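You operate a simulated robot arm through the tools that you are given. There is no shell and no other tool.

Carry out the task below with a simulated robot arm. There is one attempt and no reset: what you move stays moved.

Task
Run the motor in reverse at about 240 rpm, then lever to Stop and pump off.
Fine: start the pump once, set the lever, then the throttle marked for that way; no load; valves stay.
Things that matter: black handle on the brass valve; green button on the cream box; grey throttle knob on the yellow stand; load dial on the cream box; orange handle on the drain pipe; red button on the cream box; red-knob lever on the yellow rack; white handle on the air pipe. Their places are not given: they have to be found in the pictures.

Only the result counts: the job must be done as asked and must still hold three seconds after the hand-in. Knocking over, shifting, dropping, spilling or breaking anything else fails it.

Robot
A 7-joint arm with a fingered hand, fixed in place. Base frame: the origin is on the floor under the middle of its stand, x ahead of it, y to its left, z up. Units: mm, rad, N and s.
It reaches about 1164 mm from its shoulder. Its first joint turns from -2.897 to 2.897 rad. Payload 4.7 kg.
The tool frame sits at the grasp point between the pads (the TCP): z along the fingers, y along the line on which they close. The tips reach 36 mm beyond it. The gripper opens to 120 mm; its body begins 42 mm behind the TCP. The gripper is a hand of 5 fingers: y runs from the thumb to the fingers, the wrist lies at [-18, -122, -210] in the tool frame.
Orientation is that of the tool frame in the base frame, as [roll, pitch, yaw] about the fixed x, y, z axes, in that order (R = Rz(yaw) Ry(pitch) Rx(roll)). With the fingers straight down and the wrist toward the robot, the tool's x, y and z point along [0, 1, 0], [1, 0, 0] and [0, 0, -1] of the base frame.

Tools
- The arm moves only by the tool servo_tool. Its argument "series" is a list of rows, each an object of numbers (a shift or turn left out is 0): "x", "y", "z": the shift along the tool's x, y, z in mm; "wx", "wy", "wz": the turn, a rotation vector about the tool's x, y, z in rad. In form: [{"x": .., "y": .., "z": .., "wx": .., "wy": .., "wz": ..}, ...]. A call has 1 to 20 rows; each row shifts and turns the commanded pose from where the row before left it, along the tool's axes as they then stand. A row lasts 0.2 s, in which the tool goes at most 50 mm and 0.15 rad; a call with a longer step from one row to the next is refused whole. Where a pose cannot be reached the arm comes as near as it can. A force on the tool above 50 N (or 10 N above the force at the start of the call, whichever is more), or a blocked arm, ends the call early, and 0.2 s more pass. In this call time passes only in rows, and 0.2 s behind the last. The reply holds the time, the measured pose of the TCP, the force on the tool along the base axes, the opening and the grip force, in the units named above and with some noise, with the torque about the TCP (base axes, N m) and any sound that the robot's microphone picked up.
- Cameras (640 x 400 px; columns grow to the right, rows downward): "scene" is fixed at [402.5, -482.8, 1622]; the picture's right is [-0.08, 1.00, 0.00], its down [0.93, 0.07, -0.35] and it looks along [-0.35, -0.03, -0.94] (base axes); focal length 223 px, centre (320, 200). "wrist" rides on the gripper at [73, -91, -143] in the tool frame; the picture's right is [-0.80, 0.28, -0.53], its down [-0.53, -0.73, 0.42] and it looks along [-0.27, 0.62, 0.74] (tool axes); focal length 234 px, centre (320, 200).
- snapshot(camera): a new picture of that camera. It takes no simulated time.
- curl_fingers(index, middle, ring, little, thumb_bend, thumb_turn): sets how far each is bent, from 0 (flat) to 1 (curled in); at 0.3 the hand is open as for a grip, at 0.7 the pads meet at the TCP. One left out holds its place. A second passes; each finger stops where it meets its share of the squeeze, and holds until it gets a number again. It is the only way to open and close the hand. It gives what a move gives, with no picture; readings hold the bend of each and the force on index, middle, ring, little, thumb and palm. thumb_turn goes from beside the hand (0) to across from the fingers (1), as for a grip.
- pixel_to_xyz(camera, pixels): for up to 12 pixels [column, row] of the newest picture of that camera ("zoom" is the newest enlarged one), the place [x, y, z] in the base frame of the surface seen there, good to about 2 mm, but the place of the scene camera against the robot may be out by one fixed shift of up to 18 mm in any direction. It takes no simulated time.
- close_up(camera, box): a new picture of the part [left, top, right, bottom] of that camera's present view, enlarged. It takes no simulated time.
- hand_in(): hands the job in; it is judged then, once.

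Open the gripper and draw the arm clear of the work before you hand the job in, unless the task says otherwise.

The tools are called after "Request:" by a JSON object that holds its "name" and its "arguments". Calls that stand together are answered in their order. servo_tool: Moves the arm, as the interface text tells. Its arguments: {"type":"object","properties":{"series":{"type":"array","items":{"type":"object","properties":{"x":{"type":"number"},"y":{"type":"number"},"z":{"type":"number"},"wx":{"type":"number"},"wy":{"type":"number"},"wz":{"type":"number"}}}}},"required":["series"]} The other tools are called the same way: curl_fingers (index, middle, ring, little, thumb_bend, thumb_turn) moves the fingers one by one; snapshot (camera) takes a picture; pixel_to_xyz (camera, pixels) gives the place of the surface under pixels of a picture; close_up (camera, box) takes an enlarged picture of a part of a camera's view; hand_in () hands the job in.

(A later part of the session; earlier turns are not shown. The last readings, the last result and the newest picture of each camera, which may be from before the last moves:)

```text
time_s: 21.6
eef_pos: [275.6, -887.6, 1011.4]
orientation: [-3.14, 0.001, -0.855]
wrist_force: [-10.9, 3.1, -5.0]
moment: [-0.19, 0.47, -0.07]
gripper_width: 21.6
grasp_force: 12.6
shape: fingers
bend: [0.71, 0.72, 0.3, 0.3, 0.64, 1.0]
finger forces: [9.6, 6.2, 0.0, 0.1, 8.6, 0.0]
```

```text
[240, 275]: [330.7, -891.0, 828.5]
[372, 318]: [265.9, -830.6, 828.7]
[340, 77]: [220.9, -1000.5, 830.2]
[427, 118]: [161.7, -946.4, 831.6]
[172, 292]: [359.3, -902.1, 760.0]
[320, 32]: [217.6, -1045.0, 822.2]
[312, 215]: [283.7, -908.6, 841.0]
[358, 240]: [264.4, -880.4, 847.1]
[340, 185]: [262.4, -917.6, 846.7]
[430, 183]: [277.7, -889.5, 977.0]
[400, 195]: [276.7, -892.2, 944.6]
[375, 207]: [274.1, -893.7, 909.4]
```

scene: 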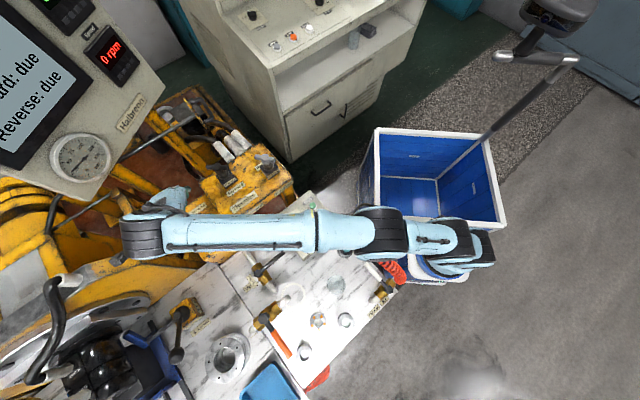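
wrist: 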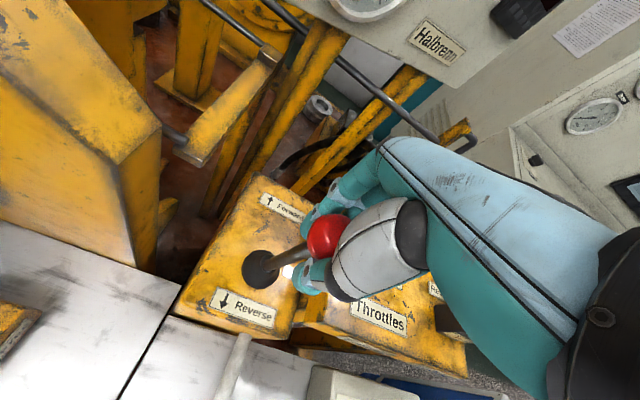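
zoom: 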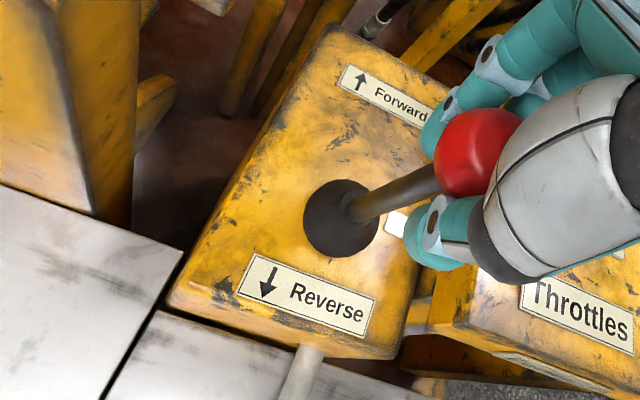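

The wrist view gives the true swing direction as about (0.685,0.728). I continue the push along that line, following the arc downwards, in a few steps while watching the force.

Request:
{"name": "servo_tool", "arguments": {"series": [{"x": -2.0, "y": -8, "z": 1.0}, {"x": -0.8, "y": -8, "z": 1.4}, {"x": -0.8, "y": -8, "z": 1.8}]}}

Request:
{"name": "close_up", "arguments": {"camera": "wrist", "box": [160, 160, 340, 360]}}

```text
time_s: 22.4
eef_pos: [292.6, -868.1, 1008.8]
orientation: [3.14, -0.001, -0.854]
wrist_force: [0.2, -6.9, 3.4]
moment: [-0.63, 0.41, -0.02]
gripper_width: 25.9
grasp_force: 13.8
shape: fingers
bend: [0.71, 0.72, 0.3, 0.3, 0.64, 1.0]
finger forces: [15.9, 1.5, 0.0, 0.0, 10.6, 0.1]
```

```text
2.00 times, centred on (250, 260) of wrist
```

zoom: 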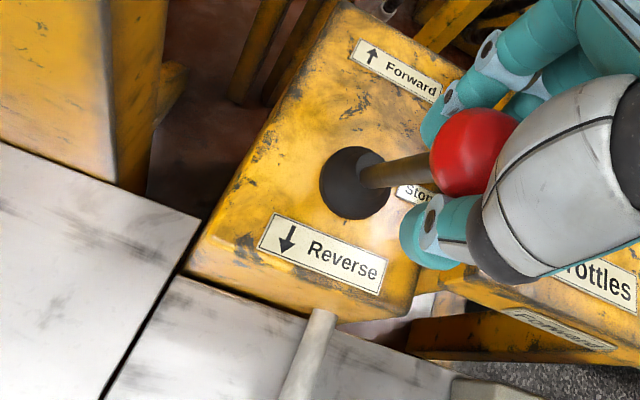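

The lever follows with small forces (tilt about 14°). I continue along the arc toward Reverse.

Request:
{"name": "servo_tool", "arguments": {"series": [{"x": -0.8, "y": -8, "z": 2.2}, {"x": -0.8, "y": -8, "z": 2.6}, {"x": -0.8, "y": -8, "z": 3.0}]}}

Request:
{"name": "close_up", "arguments": {"camera": "wrist", "box": [160, 160, 340, 360]}}

Request:
{"name": "snapshot", "arguments": {"camera": "scene"}}

```text
time_s: 23.2
eef_pos: [309.9, -850.9, 1000.7]
orientation: [3.141, -0.001, -0.854]
wrist_force: [6.8, -9.0, 10.9]
moment: [-1.02, 0.54, 0.1]
gripper_width: 31.6
grasp_force: 19.0
shape: fingers
bend: [0.71, 0.72, 0.3, 0.3, 0.63, 1.0]
finger forces: [23.5, 1.0, 0.1, 0.0, 13.8, 0.0]
```

```text
2.00 times, centred on (250, 260) of wrist
```

zoom: 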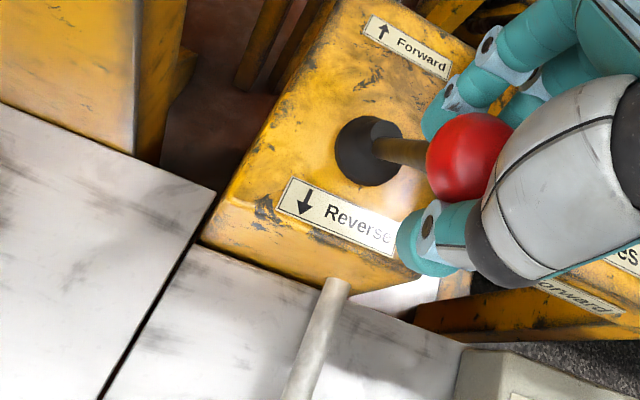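

```text
taken
```

scene: 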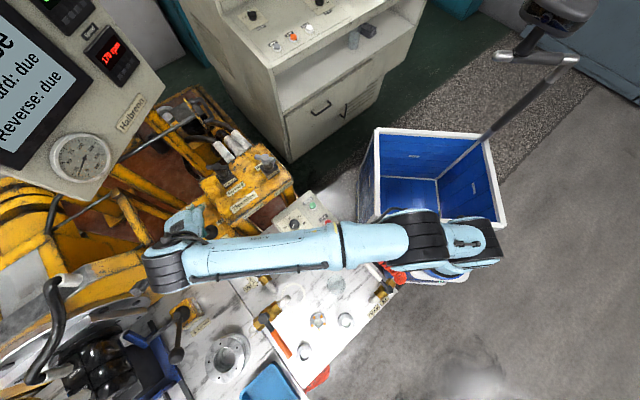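

The speed display changed and the big text too. I'll read the display closely.

Request:
{"name": "close_up", "arguments": {"camera": "scene", "box": [0, 0, 160, 200]}}

```text
2.00 times, centred on (80, 100) of scene
```

zoom: 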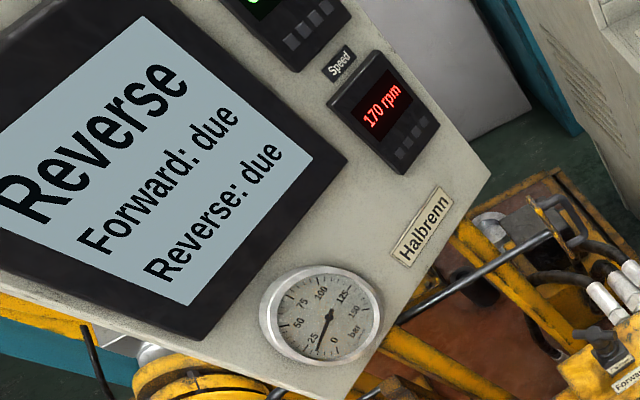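

The display says "Reverse" with 170 rpm, so the lever is in Reverse. I'll open the fingers gently and see whether the lever stays there.

Request:
{"name": "curl_fingers", "arguments": {"index": 0.3, "middle": 0.3, "thumb_bend": 0.3}}

Request:
{"name": "close_up", "arguments": {"camera": "wrist", "box": [160, 120, 400, 360]}}

Request:
{"name": "close_up", "arguments": {"camera": "scene", "box": [0, 0, 160, 200]}}

```text
time_s: 24.2
eef_pos: [308.8, -850.6, 999.0]
orientation: [3.141, 0.002, -0.857]
wrist_force: [-0.6, -0.4, -0.4]
moment: [0.02, 0.0, -0.01]
gripper_width: 121.7
grasp_force: 0.0
shape: fingers
bend: [0.3, 0.3, 0.3, 0.3, 0.3, 0.98]
finger forces: [0.1, 0.0, 0.0, 0.0, 0.1, 0.0]
```

```text
1.67 times, centred on (280, 240) of wrist
```

zoom: 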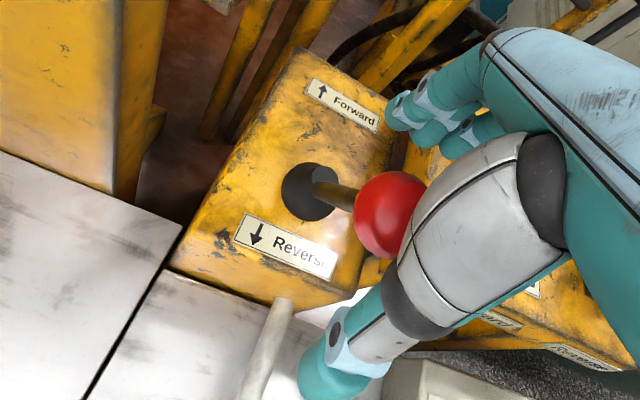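

```text
2.00 times, centred on (80, 100) of scene
```

zoom: 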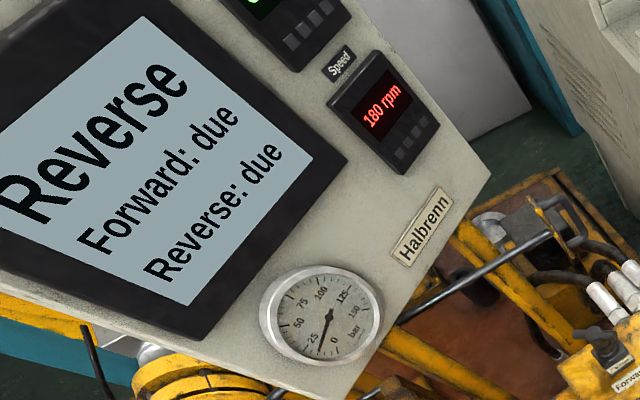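

The lever holds in Reverse and the speed reads 180 rpm. I'll note the ball's place now for the later return.

Request:
{"name": "close_up", "arguments": {"camera": "wrist", "box": [240, 160, 360, 300]}}

Request:
{"name": "pixel_to_xyz", "arguments": {"camera": "wrist", "pixels": [[390, 215], [393, 225], [395, 249], [390, 238], [383, 250], [283, 232], [275, 233]]}}

```text
2.86 times, centred on (300, 230) of wrist
```

zoom: 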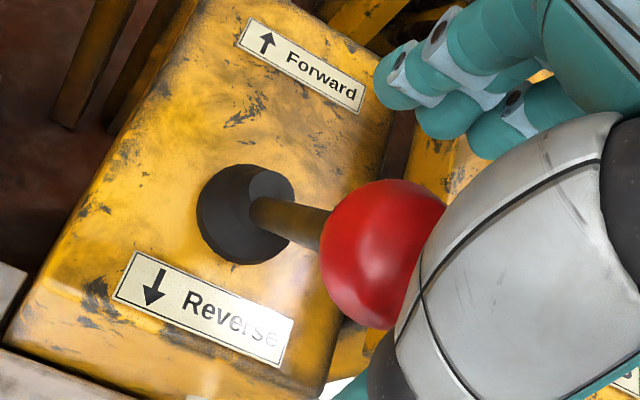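

```text
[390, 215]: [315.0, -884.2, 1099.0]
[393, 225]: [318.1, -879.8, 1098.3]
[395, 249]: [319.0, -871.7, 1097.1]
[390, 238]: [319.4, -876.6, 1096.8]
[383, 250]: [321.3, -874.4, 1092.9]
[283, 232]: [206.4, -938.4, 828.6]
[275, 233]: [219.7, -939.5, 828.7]
```

I'll query the ball in this newest enlargement: ball (360,245), rod (290,222).

Request:
{"name": "pixel_to_xyz", "arguments": {"camera": "zoom", "pixels": [[365, 250], [380, 230], [345, 250], [375, 290], [305, 225], [280, 215], [265, 210], [220, 220], [200, 310]]}}

```text
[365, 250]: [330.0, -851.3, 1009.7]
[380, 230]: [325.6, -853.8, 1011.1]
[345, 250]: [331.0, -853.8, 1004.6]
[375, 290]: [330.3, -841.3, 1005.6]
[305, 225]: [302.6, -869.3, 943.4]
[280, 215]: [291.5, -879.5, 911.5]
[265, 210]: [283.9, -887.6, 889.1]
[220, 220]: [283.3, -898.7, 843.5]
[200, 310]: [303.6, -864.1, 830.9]
```

The lever ball sits at about (318,-852,994) in Reverse. I lift straight up off it, then turn the hand to yaw ≈ -1.57 for the throttle.

Request:
{"name": "servo_tool", "arguments": {"series": [{"z": -20}, {"z": -30}, {"z": -35}, {"z": -35}]}}

Request:
{"name": "servo_tool", "arguments": {"series": [{"x": -40, "y": 20, "wz": 0.143}, {"x": -40, "y": 20, "wz": 0.143}, {"x": -40, "y": 20, "wz": 0.143}, {"wz": 0.143}, {"wz": 0.143}]}}

Request:
{"name": "snapshot", "arguments": {"camera": "wrist"}}

Request:
{"name": "snapshot", "arguments": {"camera": "scene"}}

```text
time_s: 25.2
eef_pos: [308.3, -851.1, 1120.2]
orientation: [3.141, 0.002, -0.855]
wrist_force: [-1.0, 0.1, -0.9]
moment: [0.01, 0.0, 0.0]
gripper_width: 121.9
grasp_force: 0.1
shape: fingers
bend: [0.3, 0.3, 0.3, 0.3, 0.3, 0.98]
finger forces: [0.0, 0.0, 0.0, 0.0, 0.0, 0.0]
```

```text
time_s: 26.4
eef_pos: [192.4, -783.2, 1120.1]
orientation: [3.141, 0.0, -1.572]
wrist_force: [-0.1, 0.5, 0.8]
moment: [-0.01, 0.0, 0.01]
gripper_width: 121.9
grasp_force: 0.1
shape: fingers
bend: [0.3, 0.3, 0.3, 0.3, 0.3, 0.98]
finger forces: [0.0, 0.0, 0.0, 0.0, 0.0, 0.0]
```

```text
taken
```

wrist: 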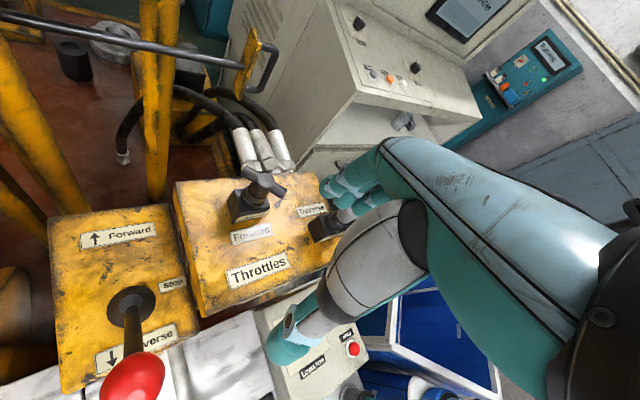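

```text
taken
```

scene: 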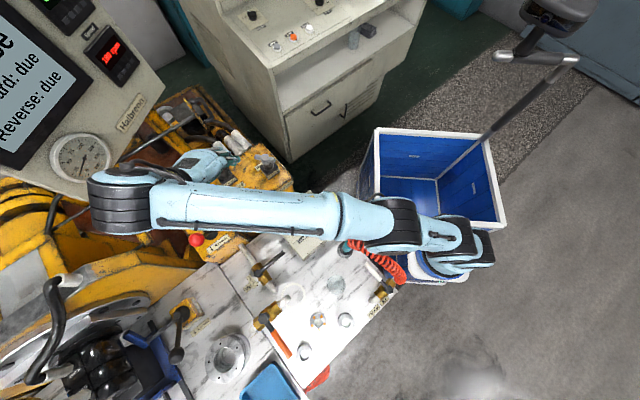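

Yaw is now -1.57. The reverse knob is hidden by the fingers in the wrist view, so I'll measure it again in the scene and correct by the known offset of about (-4,-16,-10).

Request:
{"name": "close_up", "arguments": {"camera": "scene", "box": [245, 140, 297, 185]}}

Request:
{"name": "close_up", "arguments": {"camera": "wrist", "box": [160, 120, 380, 300]}}

```text
8.89 times, centred on (271, 162) of scene
```

zoom: 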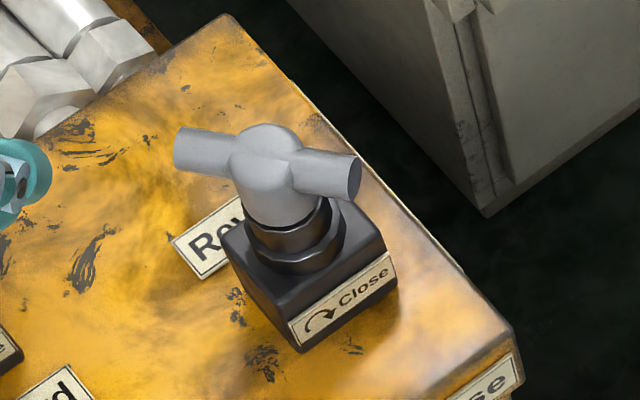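

```text
2.22 times, centred on (270, 210) of wrist
```

zoom: 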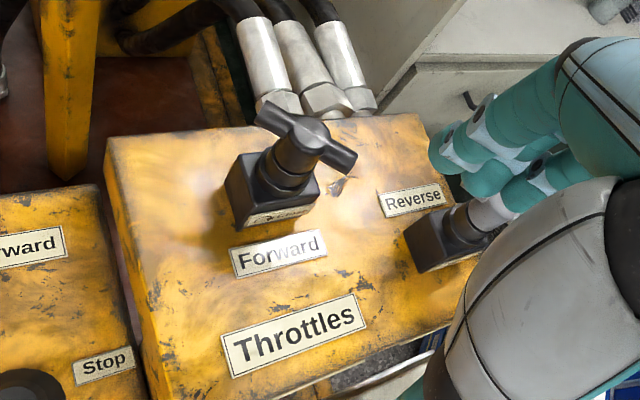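

The grey knob is the Reverse one. I'll query its visible block and stem in this wrist enlargement, then the bar in the scene enlargement.

Request:
{"name": "pixel_to_xyz", "arguments": {"camera": "zoom", "pixels": [[430, 225], [490, 215], [480, 222], [455, 218], [412, 200], [407, 240], [418, 270], [300, 145], [345, 160], [265, 120]]}}

Request:
{"name": "close_up", "arguments": {"camera": "scene", "box": [245, 140, 297, 185]}}

Request:
{"name": "pixel_to_xyz", "arguments": {"camera": "zoom", "pixels": [[178, 148], [210, 152], [265, 140], [265, 155], [275, 185], [320, 168], [352, 178], [300, 242], [270, 210], [230, 240], [305, 325], [388, 255]]}}

```text
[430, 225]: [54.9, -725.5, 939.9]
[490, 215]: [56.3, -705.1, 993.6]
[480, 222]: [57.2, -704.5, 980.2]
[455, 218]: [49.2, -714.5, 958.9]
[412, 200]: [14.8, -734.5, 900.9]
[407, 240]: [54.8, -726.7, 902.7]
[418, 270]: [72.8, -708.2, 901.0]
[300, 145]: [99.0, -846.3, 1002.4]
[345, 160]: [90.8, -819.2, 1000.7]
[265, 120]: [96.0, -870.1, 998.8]
```

```text
8.89 times, centred on (271, 162) of scene
```

zoom: 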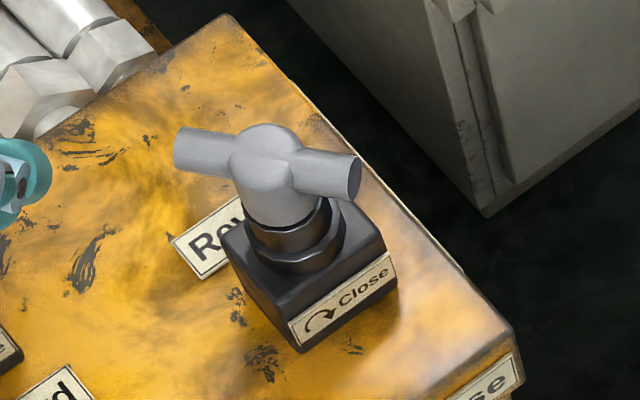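

```text
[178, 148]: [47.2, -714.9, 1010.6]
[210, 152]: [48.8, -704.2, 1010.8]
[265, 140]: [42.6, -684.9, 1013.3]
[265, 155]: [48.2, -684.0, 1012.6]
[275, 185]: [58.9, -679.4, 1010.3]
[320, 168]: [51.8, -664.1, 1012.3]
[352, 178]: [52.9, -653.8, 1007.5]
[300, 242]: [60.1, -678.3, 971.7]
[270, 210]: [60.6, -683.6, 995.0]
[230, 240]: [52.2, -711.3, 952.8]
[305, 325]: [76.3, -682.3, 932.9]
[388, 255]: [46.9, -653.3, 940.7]
```

Knob center is about (46,-699) with the bar near z 994. I move above it at the present height and check alignment.

Request:
{"name": "servo_tool", "arguments": {"series": [{"x": -21, "y": 36.6}, {"x": -21, "y": 36.6}, {"x": -21, "y": 36.6}, {"x": -21, "y": 36.6}]}}

Request:
{"name": "close_up", "arguments": {"camera": "scene", "box": [180, 120, 320, 210]}}

Request:
{"name": "snapshot", "arguments": {"camera": "wrist"}}

```text
time_s: 27.4
eef_pos: [49.7, -699.0, 1119.4]
orientation: [3.141, 0.001, -1.569]
wrist_force: [0.1, -1.0, -0.7]
moment: [0.0, 0.05, -0.01]
gripper_width: 122.2
grasp_force: 0.0
shape: fingers
bend: [0.3, 0.3, 0.3, 0.3, 0.3, 0.98]
finger forces: [0.1, 0.0, 0.0, 0.0, 0.0, 0.1]
```

```text
4.44 times, centred on (250, 165) of scene
```

zoom: 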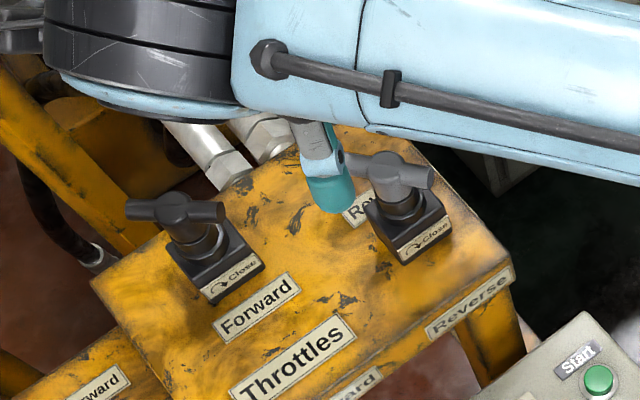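

```text
taken
```

wrist: 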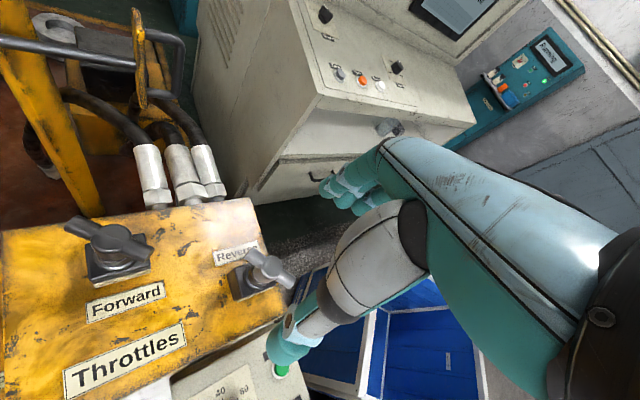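

The grey knob is now visible in the wrist view near (268,268). I'll enlarge and measure its bar.

Request:
{"name": "close_up", "arguments": {"camera": "wrist", "box": [200, 220, 330, 320]}}

```text
4.00 times, centred on (265, 270) of wrist
```

zoom: 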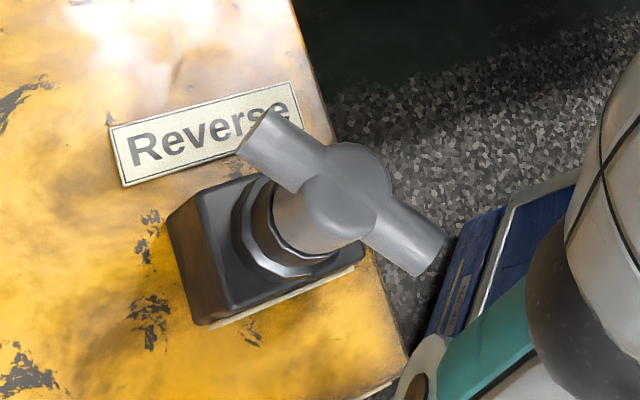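

I'll measure the bar ends (262,135)/(425,245) and hub (350,190) from this wrist enlargement.

Request:
{"name": "pixel_to_xyz", "arguments": {"camera": "zoom", "pixels": [[262, 135], [285, 150], [300, 130], [350, 165], [340, 200], [375, 175], [400, 225], [430, 235], [420, 265], [310, 215], [230, 200], [250, 285]]}}

```text
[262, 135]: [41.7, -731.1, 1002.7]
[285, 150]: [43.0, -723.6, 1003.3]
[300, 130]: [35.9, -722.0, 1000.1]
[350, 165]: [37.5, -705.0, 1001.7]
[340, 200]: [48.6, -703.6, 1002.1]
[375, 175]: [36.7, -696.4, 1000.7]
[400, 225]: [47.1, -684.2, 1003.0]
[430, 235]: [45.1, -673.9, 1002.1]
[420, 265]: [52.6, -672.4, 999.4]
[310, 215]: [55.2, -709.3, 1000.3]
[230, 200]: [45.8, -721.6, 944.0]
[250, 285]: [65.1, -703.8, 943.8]
```

Knob center is (45,-702), bar top z 1003, bar nearly along y. I descend around it to TCP z≈997.

Request:
{"name": "servo_tool", "arguments": {"series": [{"x": 1.5, "y": 2.4, "z": 35}, {"x": 1.5, "y": 2.3, "z": 35}, {"z": 30}, {"z": 22}]}}

Request:
{"name": "close_up", "arguments": {"camera": "scene", "box": [220, 120, 320, 200]}}

Request:
{"name": "close_up", "arguments": {"camera": "wrist", "box": [220, 140, 420, 360]}}

```text
time_s: 28.4
eef_pos: [42.2, -702.8, 998.9]
orientation: [3.141, -0.001, -1.571]
wrist_force: [-0.3, 0.2, 1.1]
moment: [0.0, 0.01, -0.01]
gripper_width: 122.3
grasp_force: 0.1
shape: fingers
bend: [0.3, 0.3, 0.3, 0.3, 0.3, 0.98]
finger forces: [0.1, 0.1, 0.0, 0.0, 0.1, 0.0]
```

```text
5.00 times, centred on (270, 160) of scene
```

zoom: 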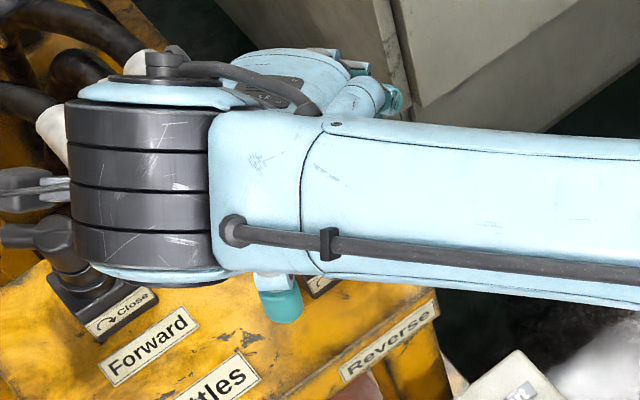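

```text
1.82 times, centred on (320, 250) of wrist
```

zoom: 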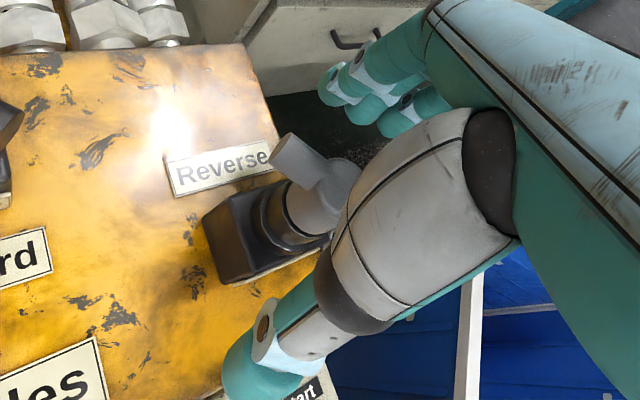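

The hand straddles the bar at TCP (42,-703,999). I close index, middle and thumb softly on it.

Request:
{"name": "curl_fingers", "arguments": {"index": 0.66, "middle": 0.66, "thumb_bend": 0.62}}

Request:
{"name": "close_up", "arguments": {"camera": "wrist", "box": [220, 140, 420, 360]}}

Request:
{"name": "close_up", "arguments": {"camera": "scene", "box": [0, 0, 160, 200]}}

```text
time_s: 29.4
eef_pos: [42.5, -703.1, 998.0]
orientation: [-3.141, 0.0, -1.57]
wrist_force: [-1.8, 0.6, -1.7]
moment: [0.01, 0.07, 0.0]
gripper_width: 29.6
grasp_force: 3.4
shape: fingers
bend: [0.63, 0.64, 0.3, 0.3, 0.6, 1.0]
finger forces: [2.6, 1.9, 0.1, 0.0, 2.4, 0.1]
```

```text
1.82 times, centred on (320, 250) of wrist
```

zoom: 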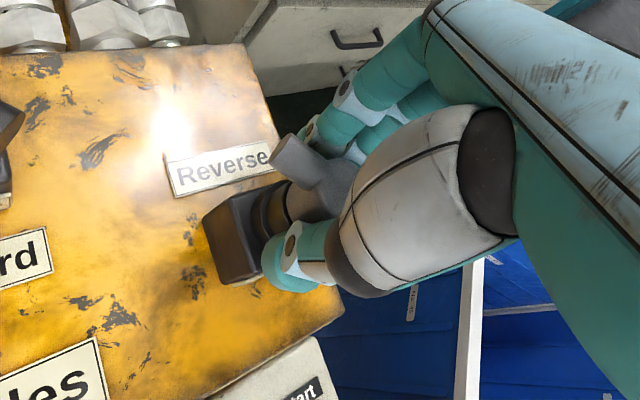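

```text
2.00 times, centred on (80, 100) of scene
```

zoom: 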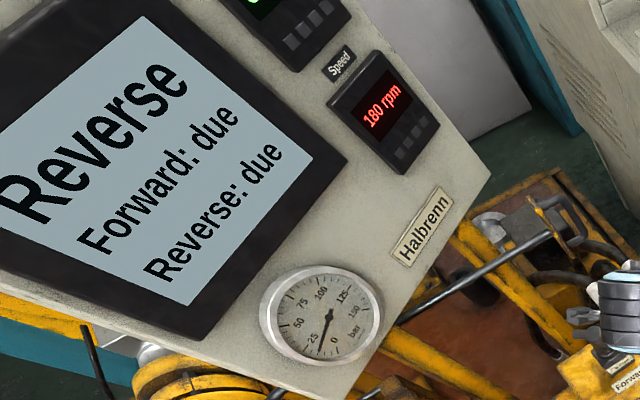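

Fingers hold the knob with 2–3 N each and the speed reads 180 rpm. I turn counter-clockwise (opening) by 0.2 rad and read the speed.

Request:
{"name": "servo_tool", "arguments": {"series": [{"wz": -0.07}, {"wz": -0.07}, {"wz": -0.06}]}}

Request:
{"name": "close_up", "arguments": {"camera": "scene", "box": [60, 0, 160, 100]}}

Request:
{"name": "close_up", "arguments": {"camera": "wrist", "box": [220, 140, 420, 360]}}

```text
time_s: 30.2
eef_pos: [42.2, -704.0, 998.6]
orientation: [3.14, 0.0, -1.369]
wrist_force: [-3.2, 1.6, 2.7]
moment: [0.01, 0.11, -0.11]
gripper_width: 29.1
grasp_force: 4.4
shape: fingers
bend: [0.63, 0.65, 0.3, 0.3, 0.6, 1.0]
finger forces: [3.0, 3.1, 0.0, 0.0, 3.3, 0.0]
```

```text
4.00 times, centred on (110, 50) of scene
```

zoom: 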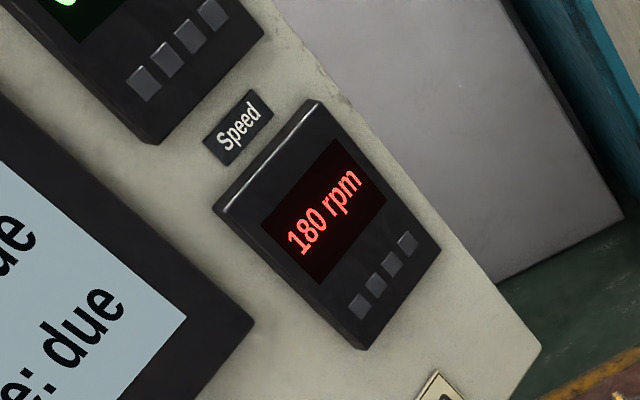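

```text
1.82 times, centred on (320, 250) of wrist
```

zoom: 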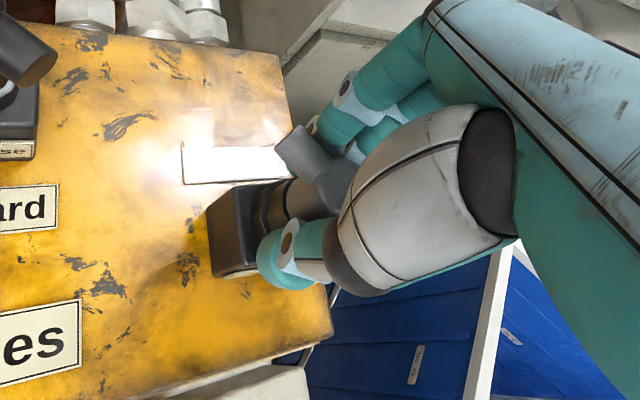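

The speed still reads 180 rpm with only 0.1 N·m of torque; the fingers may be slipping round the hub until they catch the bar. I turn another 0.2 rad.

Request:
{"name": "servo_tool", "arguments": {"series": [{"wz": -0.07}, {"wz": -0.07}, {"wz": -0.06}, {}]}}

Request:
{"name": "close_up", "arguments": {"camera": "scene", "box": [60, 0, 160, 100]}}

Request:
{"name": "close_up", "arguments": {"camera": "wrist", "box": [220, 140, 420, 360]}}

```text
time_s: 31.2
eef_pos: [42.4, -702.3, 996.9]
orientation: [3.141, 0.001, -1.169]
wrist_force: [-3.6, 1.4, 2.7]
moment: [0.02, 0.11, -0.14]
gripper_width: 29.6
grasp_force: 5.3
shape: fingers
bend: [0.63, 0.65, 0.3, 0.3, 0.6, 1.0]
finger forces: [3.8, 3.1, 0.1, 0.0, 3.3, 0.0]
```

```text
4.00 times, centred on (110, 50) of scene
```

zoom: 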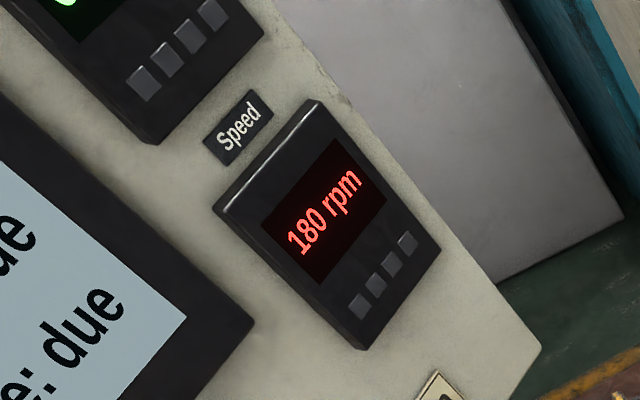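

```text
1.82 times, centred on (320, 250) of wrist
```

zoom: 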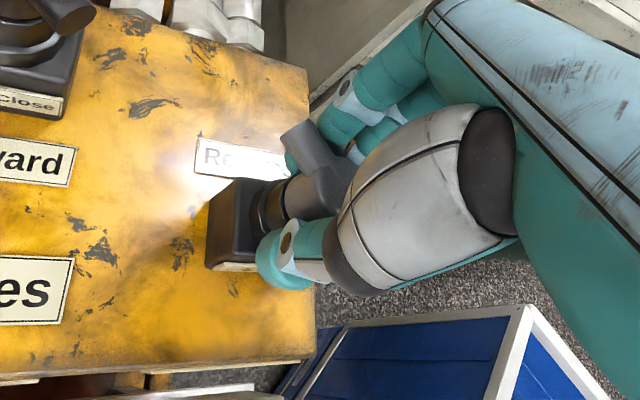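

The speed is unchanged; I'll measure the visible part of the bar to see whether the knob itself has turned.

Request:
{"name": "close_up", "arguments": {"camera": "wrist", "box": [280, 180, 360, 270]}}

```text
4.44 times, centred on (320, 225) of wrist
```

zoom: 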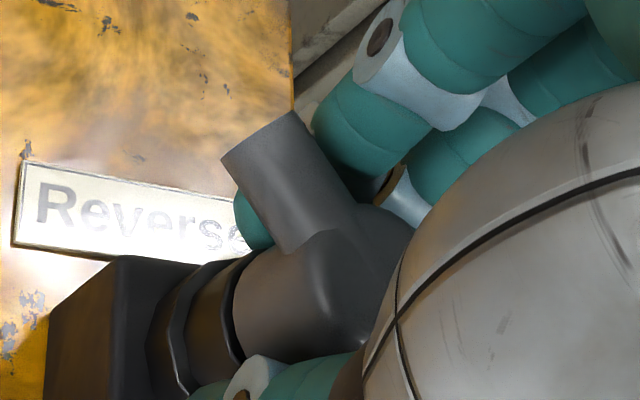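

I'll get points along the top of the bar from its end (255,140) to the hub (350,240).

Request:
{"name": "pixel_to_xyz", "arguments": {"camera": "zoom", "pixels": [[262, 138], [280, 160], [300, 185], [320, 210], [230, 165], [290, 120], [330, 180], [270, 240], [310, 270], [370, 230], [30, 240], [240, 205]]}}

```text
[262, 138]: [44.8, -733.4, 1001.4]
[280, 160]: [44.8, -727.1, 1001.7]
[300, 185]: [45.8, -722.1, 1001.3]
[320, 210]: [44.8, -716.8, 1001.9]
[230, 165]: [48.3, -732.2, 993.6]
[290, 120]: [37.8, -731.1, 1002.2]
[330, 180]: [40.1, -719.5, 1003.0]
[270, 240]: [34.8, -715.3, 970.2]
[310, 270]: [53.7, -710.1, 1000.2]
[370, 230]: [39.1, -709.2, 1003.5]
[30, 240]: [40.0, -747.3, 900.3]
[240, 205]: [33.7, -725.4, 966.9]
```

The bar end moved only about 3 mm (≈0.1 rad), so the fingers slipped round the hub. I open, turn the hand back, and shift to hold the bar's far (-y) end instead.

Request:
{"name": "curl_fingers", "arguments": {"index": 0.3, "middle": 0.3, "thumb_bend": 0.3}}

Request:
{"name": "servo_tool", "arguments": {"series": [{"wz": 0.134}, {"wz": 0.134}, {"wz": 0.134}, {"x": 8, "y": -1.5}, {"x": 8, "y": -1.5}]}}

Request:
{"name": "close_up", "arguments": {"camera": "scene", "box": [60, 0, 160, 100]}}

Request:
{"name": "close_up", "arguments": {"camera": "wrist", "box": [220, 140, 420, 360]}}

```text
time_s: 32.2
eef_pos: [42.9, -702.2, 998.2]
orientation: [3.141, 0.0, -1.17]
wrist_force: [-0.2, 0.0, 0.5]
moment: [0.01, 0.05, 0.01]
gripper_width: 121.9
grasp_force: 0.1
shape: fingers
bend: [0.3, 0.3, 0.3, 0.3, 0.3, 0.98]
finger forces: [0.0, 0.0, 0.0, 0.1, 0.0, 0.0]
```

```text
time_s: 33.4
eef_pos: [45.6, -719.1, 998.2]
orientation: [-3.141, 0.0, -1.573]
wrist_force: [0.1, -0.5, 0.0]
moment: [0.0, 0.0, 0.0]
gripper_width: 122.2
grasp_force: 0.1
shape: fingers
bend: [0.3, 0.3, 0.3, 0.3, 0.3, 0.98]
finger forces: [0.1, 0.0, 0.0, 0.0, 0.0, 0.1]
```

```text
4.00 times, centred on (110, 50) of scene
```

zoom: 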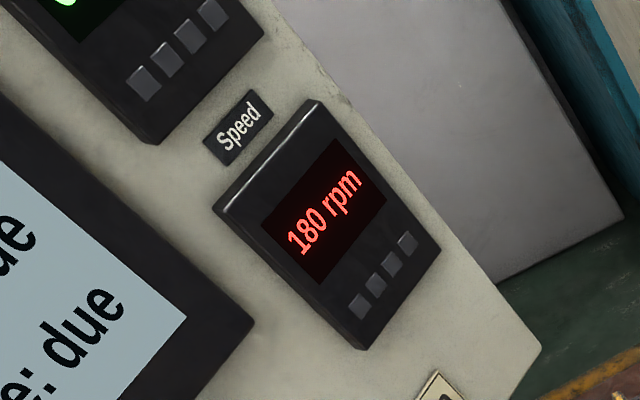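

```text
1.82 times, centred on (320, 250) of wrist
```

zoom: 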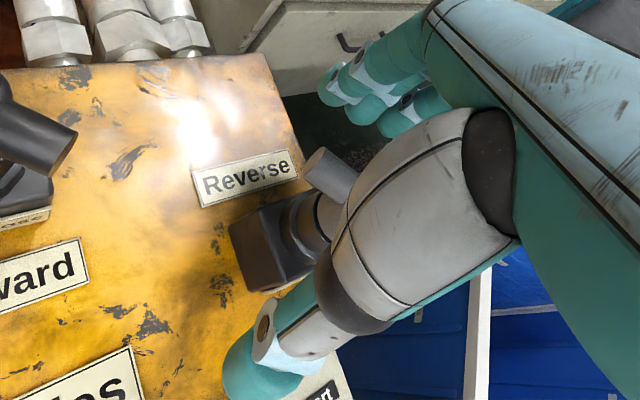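

TCP is now at (46,-719), over the -y half of the bar. I close only the index and thumb on the bar.

Request:
{"name": "curl_fingers", "arguments": {"index": 0.68, "thumb_bend": 0.66}}

Request:
{"name": "close_up", "arguments": {"camera": "wrist", "box": [260, 170, 380, 300]}}

```text
time_s: 34.4
eef_pos: [44.6, -718.4, 998.1]
orientation: [3.142, 0.0, -1.572]
wrist_force: [0.3, -0.6, -0.4]
moment: [-0.03, -0.01, 0.02]
gripper_width: 14.3
grasp_force: 0.6
shape: fingers
bend: [0.68, 0.3, 0.3, 0.3, 0.65, 1.0]
finger forces: [0.1, 0.0, 0.0, 0.1, 0.8, 0.0]
```

```text
3.08 times, centred on (320, 235) of wrist
```

zoom: 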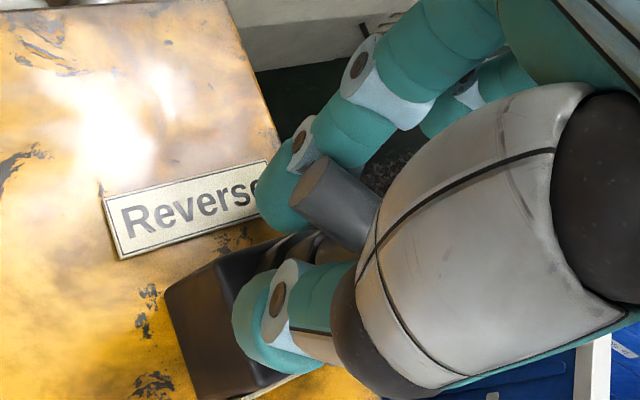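

Index sits behind the bar end and thumb in front, barely touching. I squeeze slightly more.

Request:
{"name": "curl_fingers", "arguments": {"index": 0.74, "thumb_bend": 0.69}}

Request:
{"name": "close_up", "arguments": {"camera": "scene", "box": [60, 0, 160, 100]}}

```text
time_s: 35.4
eef_pos: [45.0, -720.0, 998.1]
orientation: [3.141, 0.0, -1.573]
wrist_force: [0.2, -2.6, -5.2]
moment: [0.01, -0.08, -0.04]
gripper_width: 3.2
grasp_force: 3.1
shape: fingers
bend: [0.74, 0.3, 0.3, 0.3, 0.67, 1.0]
finger forces: [4.0, 0.1, 0.0, 0.0, 2.2, 0.0]
```

```text
4.00 times, centred on (110, 50) of scene
```

zoom: 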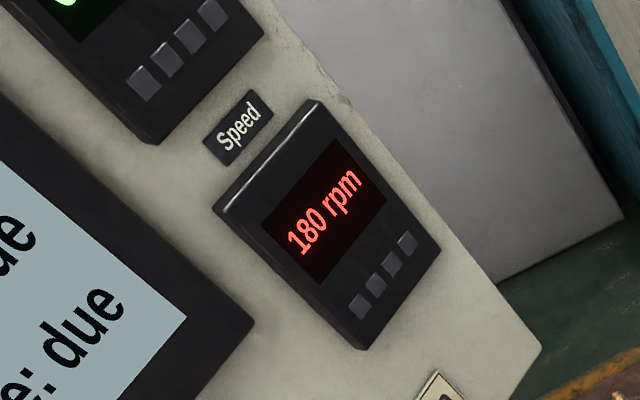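

The bar end is held (4 N / 2 N). I swing it about the knob center counter-clockwise by 0.2 rad: small tangential shifts (-y) together with the turn.

Request:
{"name": "servo_tool", "arguments": {"series": [{"y": -0.9, "wz": -0.05}, {"y": -0.9, "wz": -0.05}, {"y": -0.9, "wz": -0.05}, {"y": -0.9, "wz": -0.05}, {}]}}

Request:
{"name": "close_up", "arguments": {"camera": "scene", "box": [60, 0, 160, 100]}}

Request:
{"name": "close_up", "arguments": {"camera": "wrist", "box": [260, 170, 380, 300]}}

```text
time_s: 36.6
eef_pos: [49.9, -718.8, 997.8]
orientation: [-3.141, 0.0, -1.372]
wrist_force: [-1.4, -3.9, -3.5]
moment: [-0.05, 0.0, -0.04]
gripper_width: 1.1
grasp_force: 2.7
shape: fingers
bend: [0.74, 0.3, 0.3, 0.3, 0.68, 1.0]
finger forces: [2.8, 0.1, 0.0, 0.0, 2.2, 0.0]
```

```text
4.00 times, centred on (110, 50) of scene
```

zoom: 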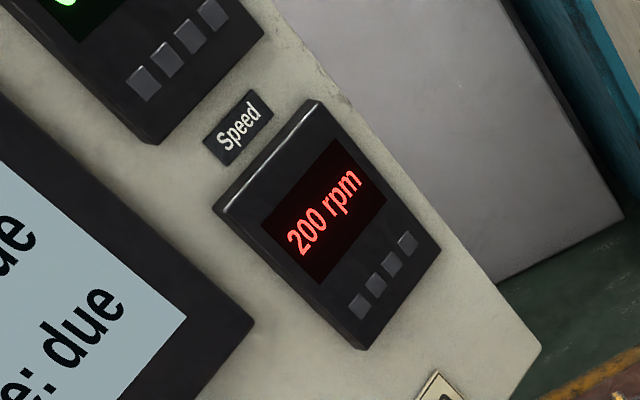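

```text
3.08 times, centred on (320, 235) of wrist
```

zoom: 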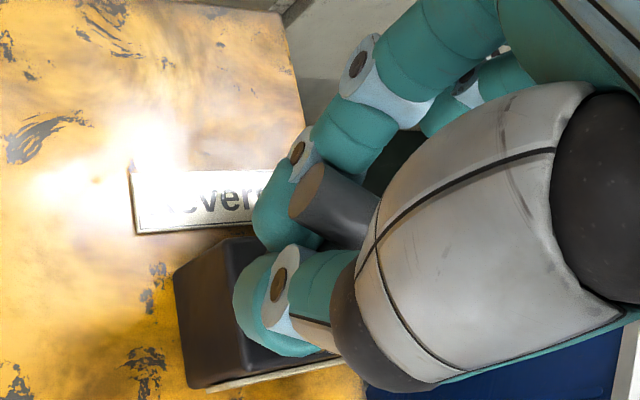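

The speed rose to 200 rpm, so this works. I wait a moment to see whether it has settled.

Request:
{"name": "servo_tool", "arguments": {"series": [{}, {}, {}]}}

Request:
{"name": "close_up", "arguments": {"camera": "scene", "box": [60, 0, 160, 100]}}

```text
time_s: 37.4
eef_pos: [50.1, -718.7, 995.7]
orientation: [3.141, -0.002, -1.372]
wrist_force: [-0.2, -3.4, -3.0]
moment: [-0.05, -0.03, -0.03]
gripper_width: 0.7
grasp_force: 2.6
shape: fingers
bend: [0.74, 0.3, 0.3, 0.3, 0.68, 1.0]
finger forces: [2.3, 0.0, 0.1, 0.0, 2.2, 0.0]
```

```text
4.00 times, centred on (110, 50) of scene
```

zoom: 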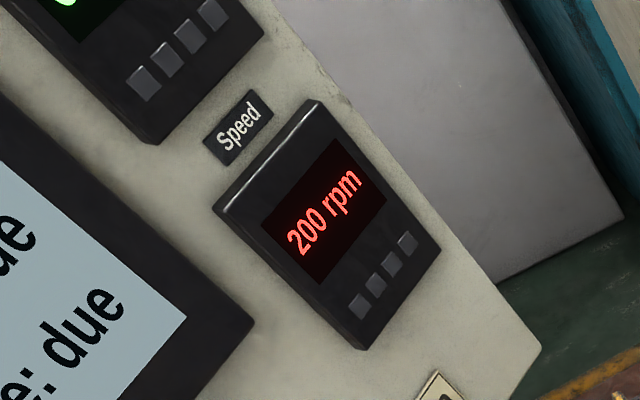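

It settled at 200 rpm. I swing another 0.2 rad.

Request:
{"name": "servo_tool", "arguments": {"series": [{"y": -0.9, "wz": -0.05}, {"y": -0.9, "wz": -0.05}, {"y": -0.9, "wz": -0.05}, {"y": -0.9, "wz": -0.05}, {}, {}, {}]}}

Request:
{"name": "close_up", "arguments": {"camera": "scene", "box": [60, 0, 160, 100]}}

Request:
{"name": "close_up", "arguments": {"camera": "wrist", "box": [260, 170, 380, 300]}}

```text
time_s: 39.0
eef_pos: [52.8, -717.2, 996.5]
orientation: [3.141, 0.0, -1.173]
wrist_force: [-0.7, -4.3, -1.7]
moment: [-0.01, -0.05, -0.05]
gripper_width: 0.4
grasp_force: 2.7
shape: fingers
bend: [0.74, 0.3, 0.3, 0.3, 0.68, 1.0]
finger forces: [2.0, 0.1, 0.0, 0.1, 3.1, 0.1]
```

```text
4.00 times, centred on (110, 50) of scene
```

zoom: 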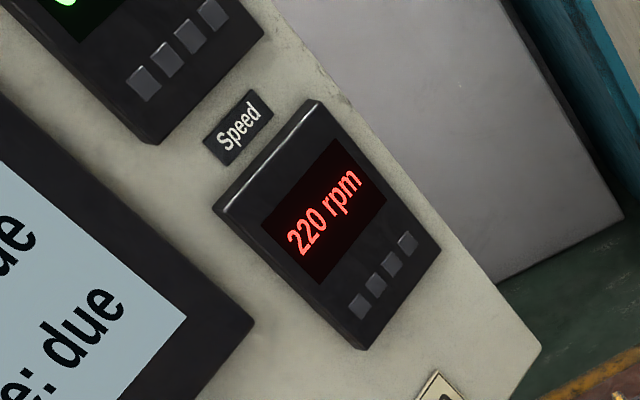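

```text
3.08 times, centred on (320, 235) of wrist
```

zoom: 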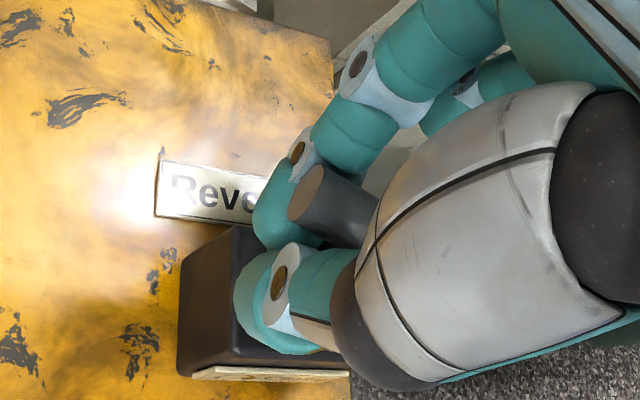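

220 rpm: about 20 rpm per 0.2 rad. One more 0.2 rad should give 240.

Request:
{"name": "servo_tool", "arguments": {"series": [{"y": -0.9, "wz": -0.05}, {"y": -0.9, "wz": -0.05}, {"y": -0.9, "wz": -0.05}, {"y": -0.9, "wz": -0.05}, {}, {}, {}, {}]}}

Request:
{"name": "close_up", "arguments": {"camera": "scene", "box": [0, 0, 160, 200]}}

```text
time_s: 40.8
eef_pos: [56.3, -716.2, 998.1]
orientation: [3.141, 0.001, -0.975]
wrist_force: [-0.2, -2.6, -3.0]
moment: [0.0, -0.04, -0.01]
gripper_width: 0.3
grasp_force: 2.1
shape: fingers
bend: [0.74, 0.3, 0.3, 0.3, 0.68, 1.0]
finger forces: [1.6, 0.1, 0.0, 0.0, 2.8, 0.0]
```

```text
2.00 times, centred on (80, 100) of scene
```

zoom: 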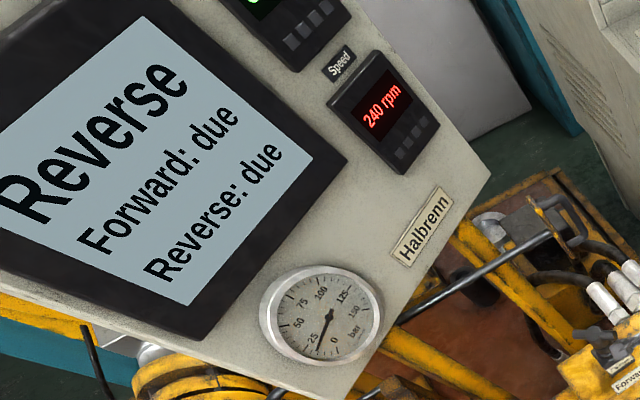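

240 rpm now. "Reverse" still reads due, so I let it run a few seconds.

Request:
{"name": "servo_tool", "arguments": {"series": [{}, {}, {}, {}, {}, {}, {}, {}, {}, {}, {}, {}, {}, {}, {}]}}

Request:
{"name": "close_up", "arguments": {"camera": "scene", "box": [0, 0, 160, 200]}}

```text
time_s: 44.0
eef_pos: [55.6, -717.0, 997.1]
orientation: [3.141, -0.001, -0.974]
wrist_force: [0.5, -2.2, -2.5]
moment: [-0.02, -0.03, 0.01]
gripper_width: 0.2
grasp_force: 0.5
shape: fingers
bend: [0.74, 0.3, 0.3, 0.3, 0.68, 1.0]
finger forces: [0.7, 0.0, 0.0, 0.1, 0.0, 0.0]
```

```text
2.00 times, centred on (80, 100) of scene
```

zoom: 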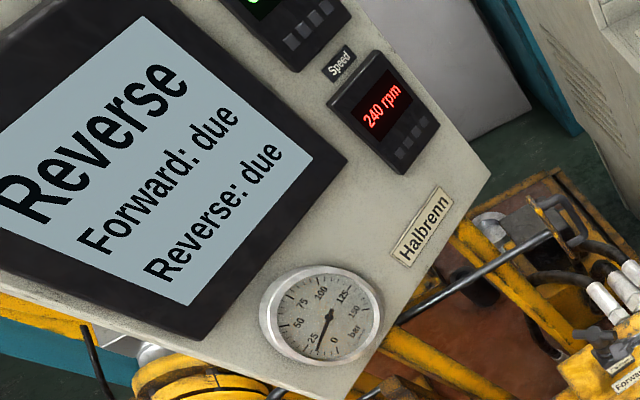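

It holds 240 rpm steadily but still shows due. I wait another few seconds.

Request:
{"name": "servo_tool", "arguments": {"series": [{}, {}, {}, {}, {}, {}, {}, {}, {}, {}, {}, {}, {}, {}, {}, {}, {}, {}, {}, {}]}}

Request:
{"name": "close_up", "arguments": {"camera": "scene", "box": [0, 0, 160, 200]}}

```text
time_s: 48.2
eef_pos: [55.2, -716.7, 997.2]
orientation: [-3.141, -0.001, -0.973]
wrist_force: [0.8, -2.3, -1.5]
moment: [-0.02, 0.0, 0.02]
gripper_width: 0.5
grasp_force: 0.3
shape: fingers
bend: [0.74, 0.3, 0.3, 0.3, 0.68, 1.0]
finger forces: [0.3, 0.1, 0.0, 0.0, 0.1, 0.1]
```

```text
2.00 times, centred on (80, 100) of scene
```

zoom: 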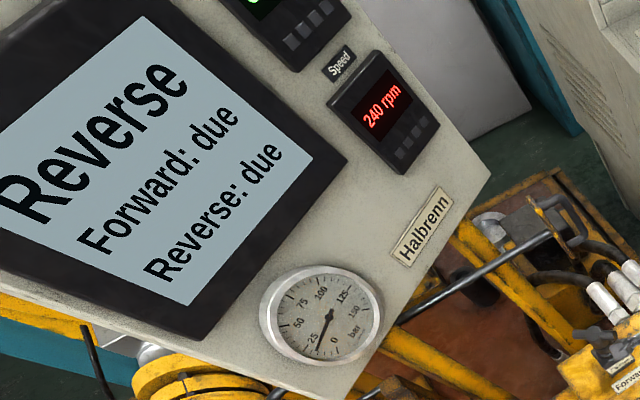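

Still due after about 7 s at 240 rpm. I wait once more and also look at the whole panel including the load readout.

Request:
{"name": "servo_tool", "arguments": {"series": [{}, {}, {}, {}, {}, {}, {}, {}, {}, {}, {}, {}, {}, {}, {}, {}, {}, {}, {}, {}]}}

Request:
{"name": "close_up", "arguments": {"camera": "scene", "box": [0, 0, 130, 110]}}

Request:
{"name": "snapshot", "arguments": {"camera": "wrist"}}

```text
time_s: 52.4
eef_pos: [55.9, -714.9, 996.8]
orientation: [-3.142, -0.001, -0.973]
wrist_force: [0.9, -1.9, -0.6]
moment: [-0.03, -0.07, -0.02]
gripper_width: 0.0
grasp_force: 0.0
shape: fingers
bend: [0.74, 0.3, 0.3, 0.3, 0.68, 1.0]
finger forces: [0.1, 0.0, 0.0, 0.1, 0.0, 0.1]
```

```text
3.64 times, centred on (65, 55) of scene
```

zoom: 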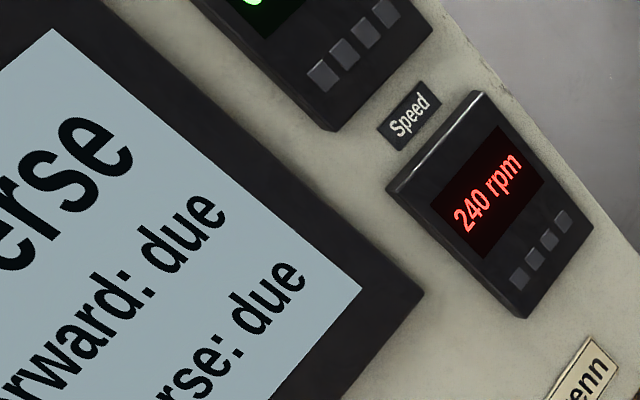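

```text
taken
```

wrist: 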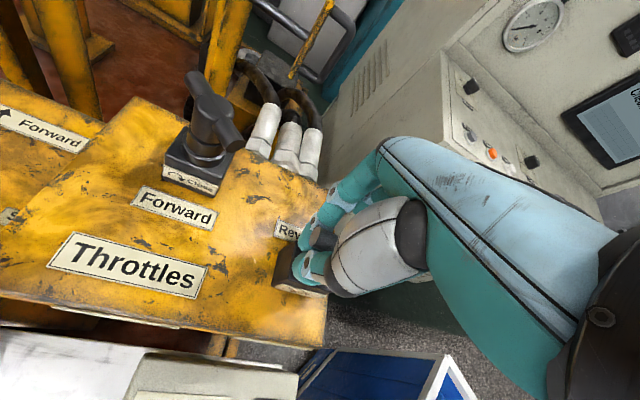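

The finger forces fell to zero while the speed stays at 240, so the fingers no longer load the bar. I check how they sit before opening.

Request:
{"name": "close_up", "arguments": {"camera": "wrist", "box": [260, 170, 380, 300]}}

Request:
{"name": "close_up", "arguments": {"camera": "scene", "box": [230, 130, 310, 190]}}

```text
3.08 times, centred on (320, 235) of wrist
```

zoom: 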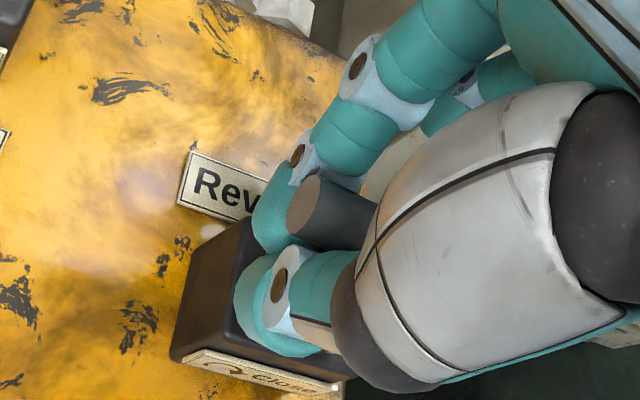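

```text
6.67 times, centred on (270, 160) of scene
```

zoom: 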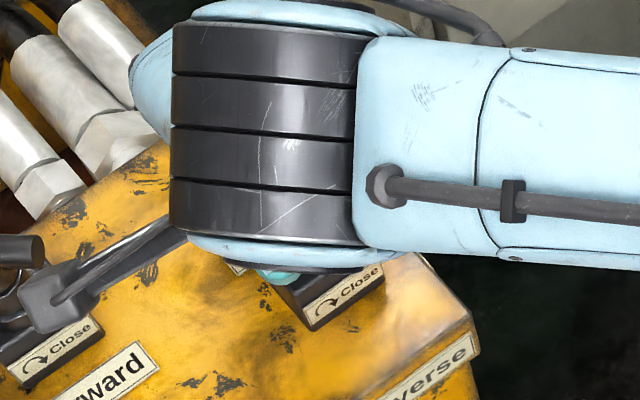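

The bar end lies between index and thumb, so opening is safe. I open and lift straight up.

Request:
{"name": "curl_fingers", "arguments": {"index": 0.3, "thumb_bend": 0.3}}

Request:
{"name": "servo_tool", "arguments": {"series": [{"z": -20}, {"z": -30}, {"z": -35}, {"z": -35}]}}

Request:
{"name": "close_up", "arguments": {"camera": "scene", "box": [0, 0, 160, 200]}}

Request:
{"name": "snapshot", "arguments": {"camera": "wrist"}}

```text
time_s: 53.4
eef_pos: [55.5, -715.7, 997.5]
orientation: [3.141, 0.001, -0.972]
wrist_force: [0.0, 0.3, 0.2]
moment: [-0.01, -0.01, -0.01]
gripper_width: 121.6
grasp_force: 0.0
shape: fingers
bend: [0.3, 0.3, 0.3, 0.3, 0.3, 0.98]
finger forces: [0.0, 0.0, 0.0, 0.1, 0.1, 0.0]
```

```text
time_s: 54.4
eef_pos: [57.5, -716.0, 1118.1]
orientation: [-3.14, 0.0, -0.974]
wrist_force: [-0.2, 0.4, -0.7]
moment: [-0.01, -0.01, 0.03]
gripper_width: 122.0
grasp_force: 0.0
shape: fingers
bend: [0.3, 0.3, 0.3, 0.3, 0.3, 0.98]
finger forces: [0.1, 0.0, 0.0, 0.0, 0.0, 0.0]
```

```text
2.00 times, centred on (80, 100) of scene
```

zoom: 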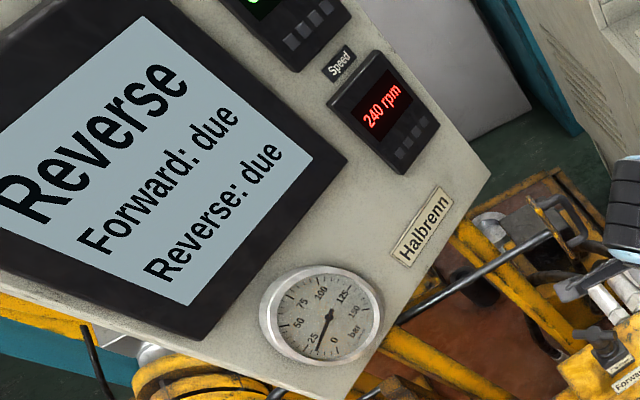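

```text
taken
```

wrist: 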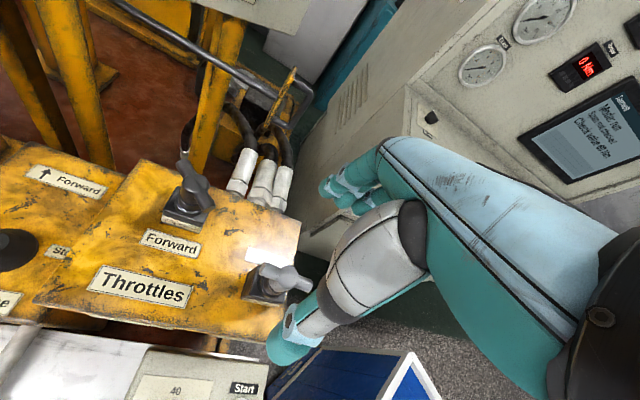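

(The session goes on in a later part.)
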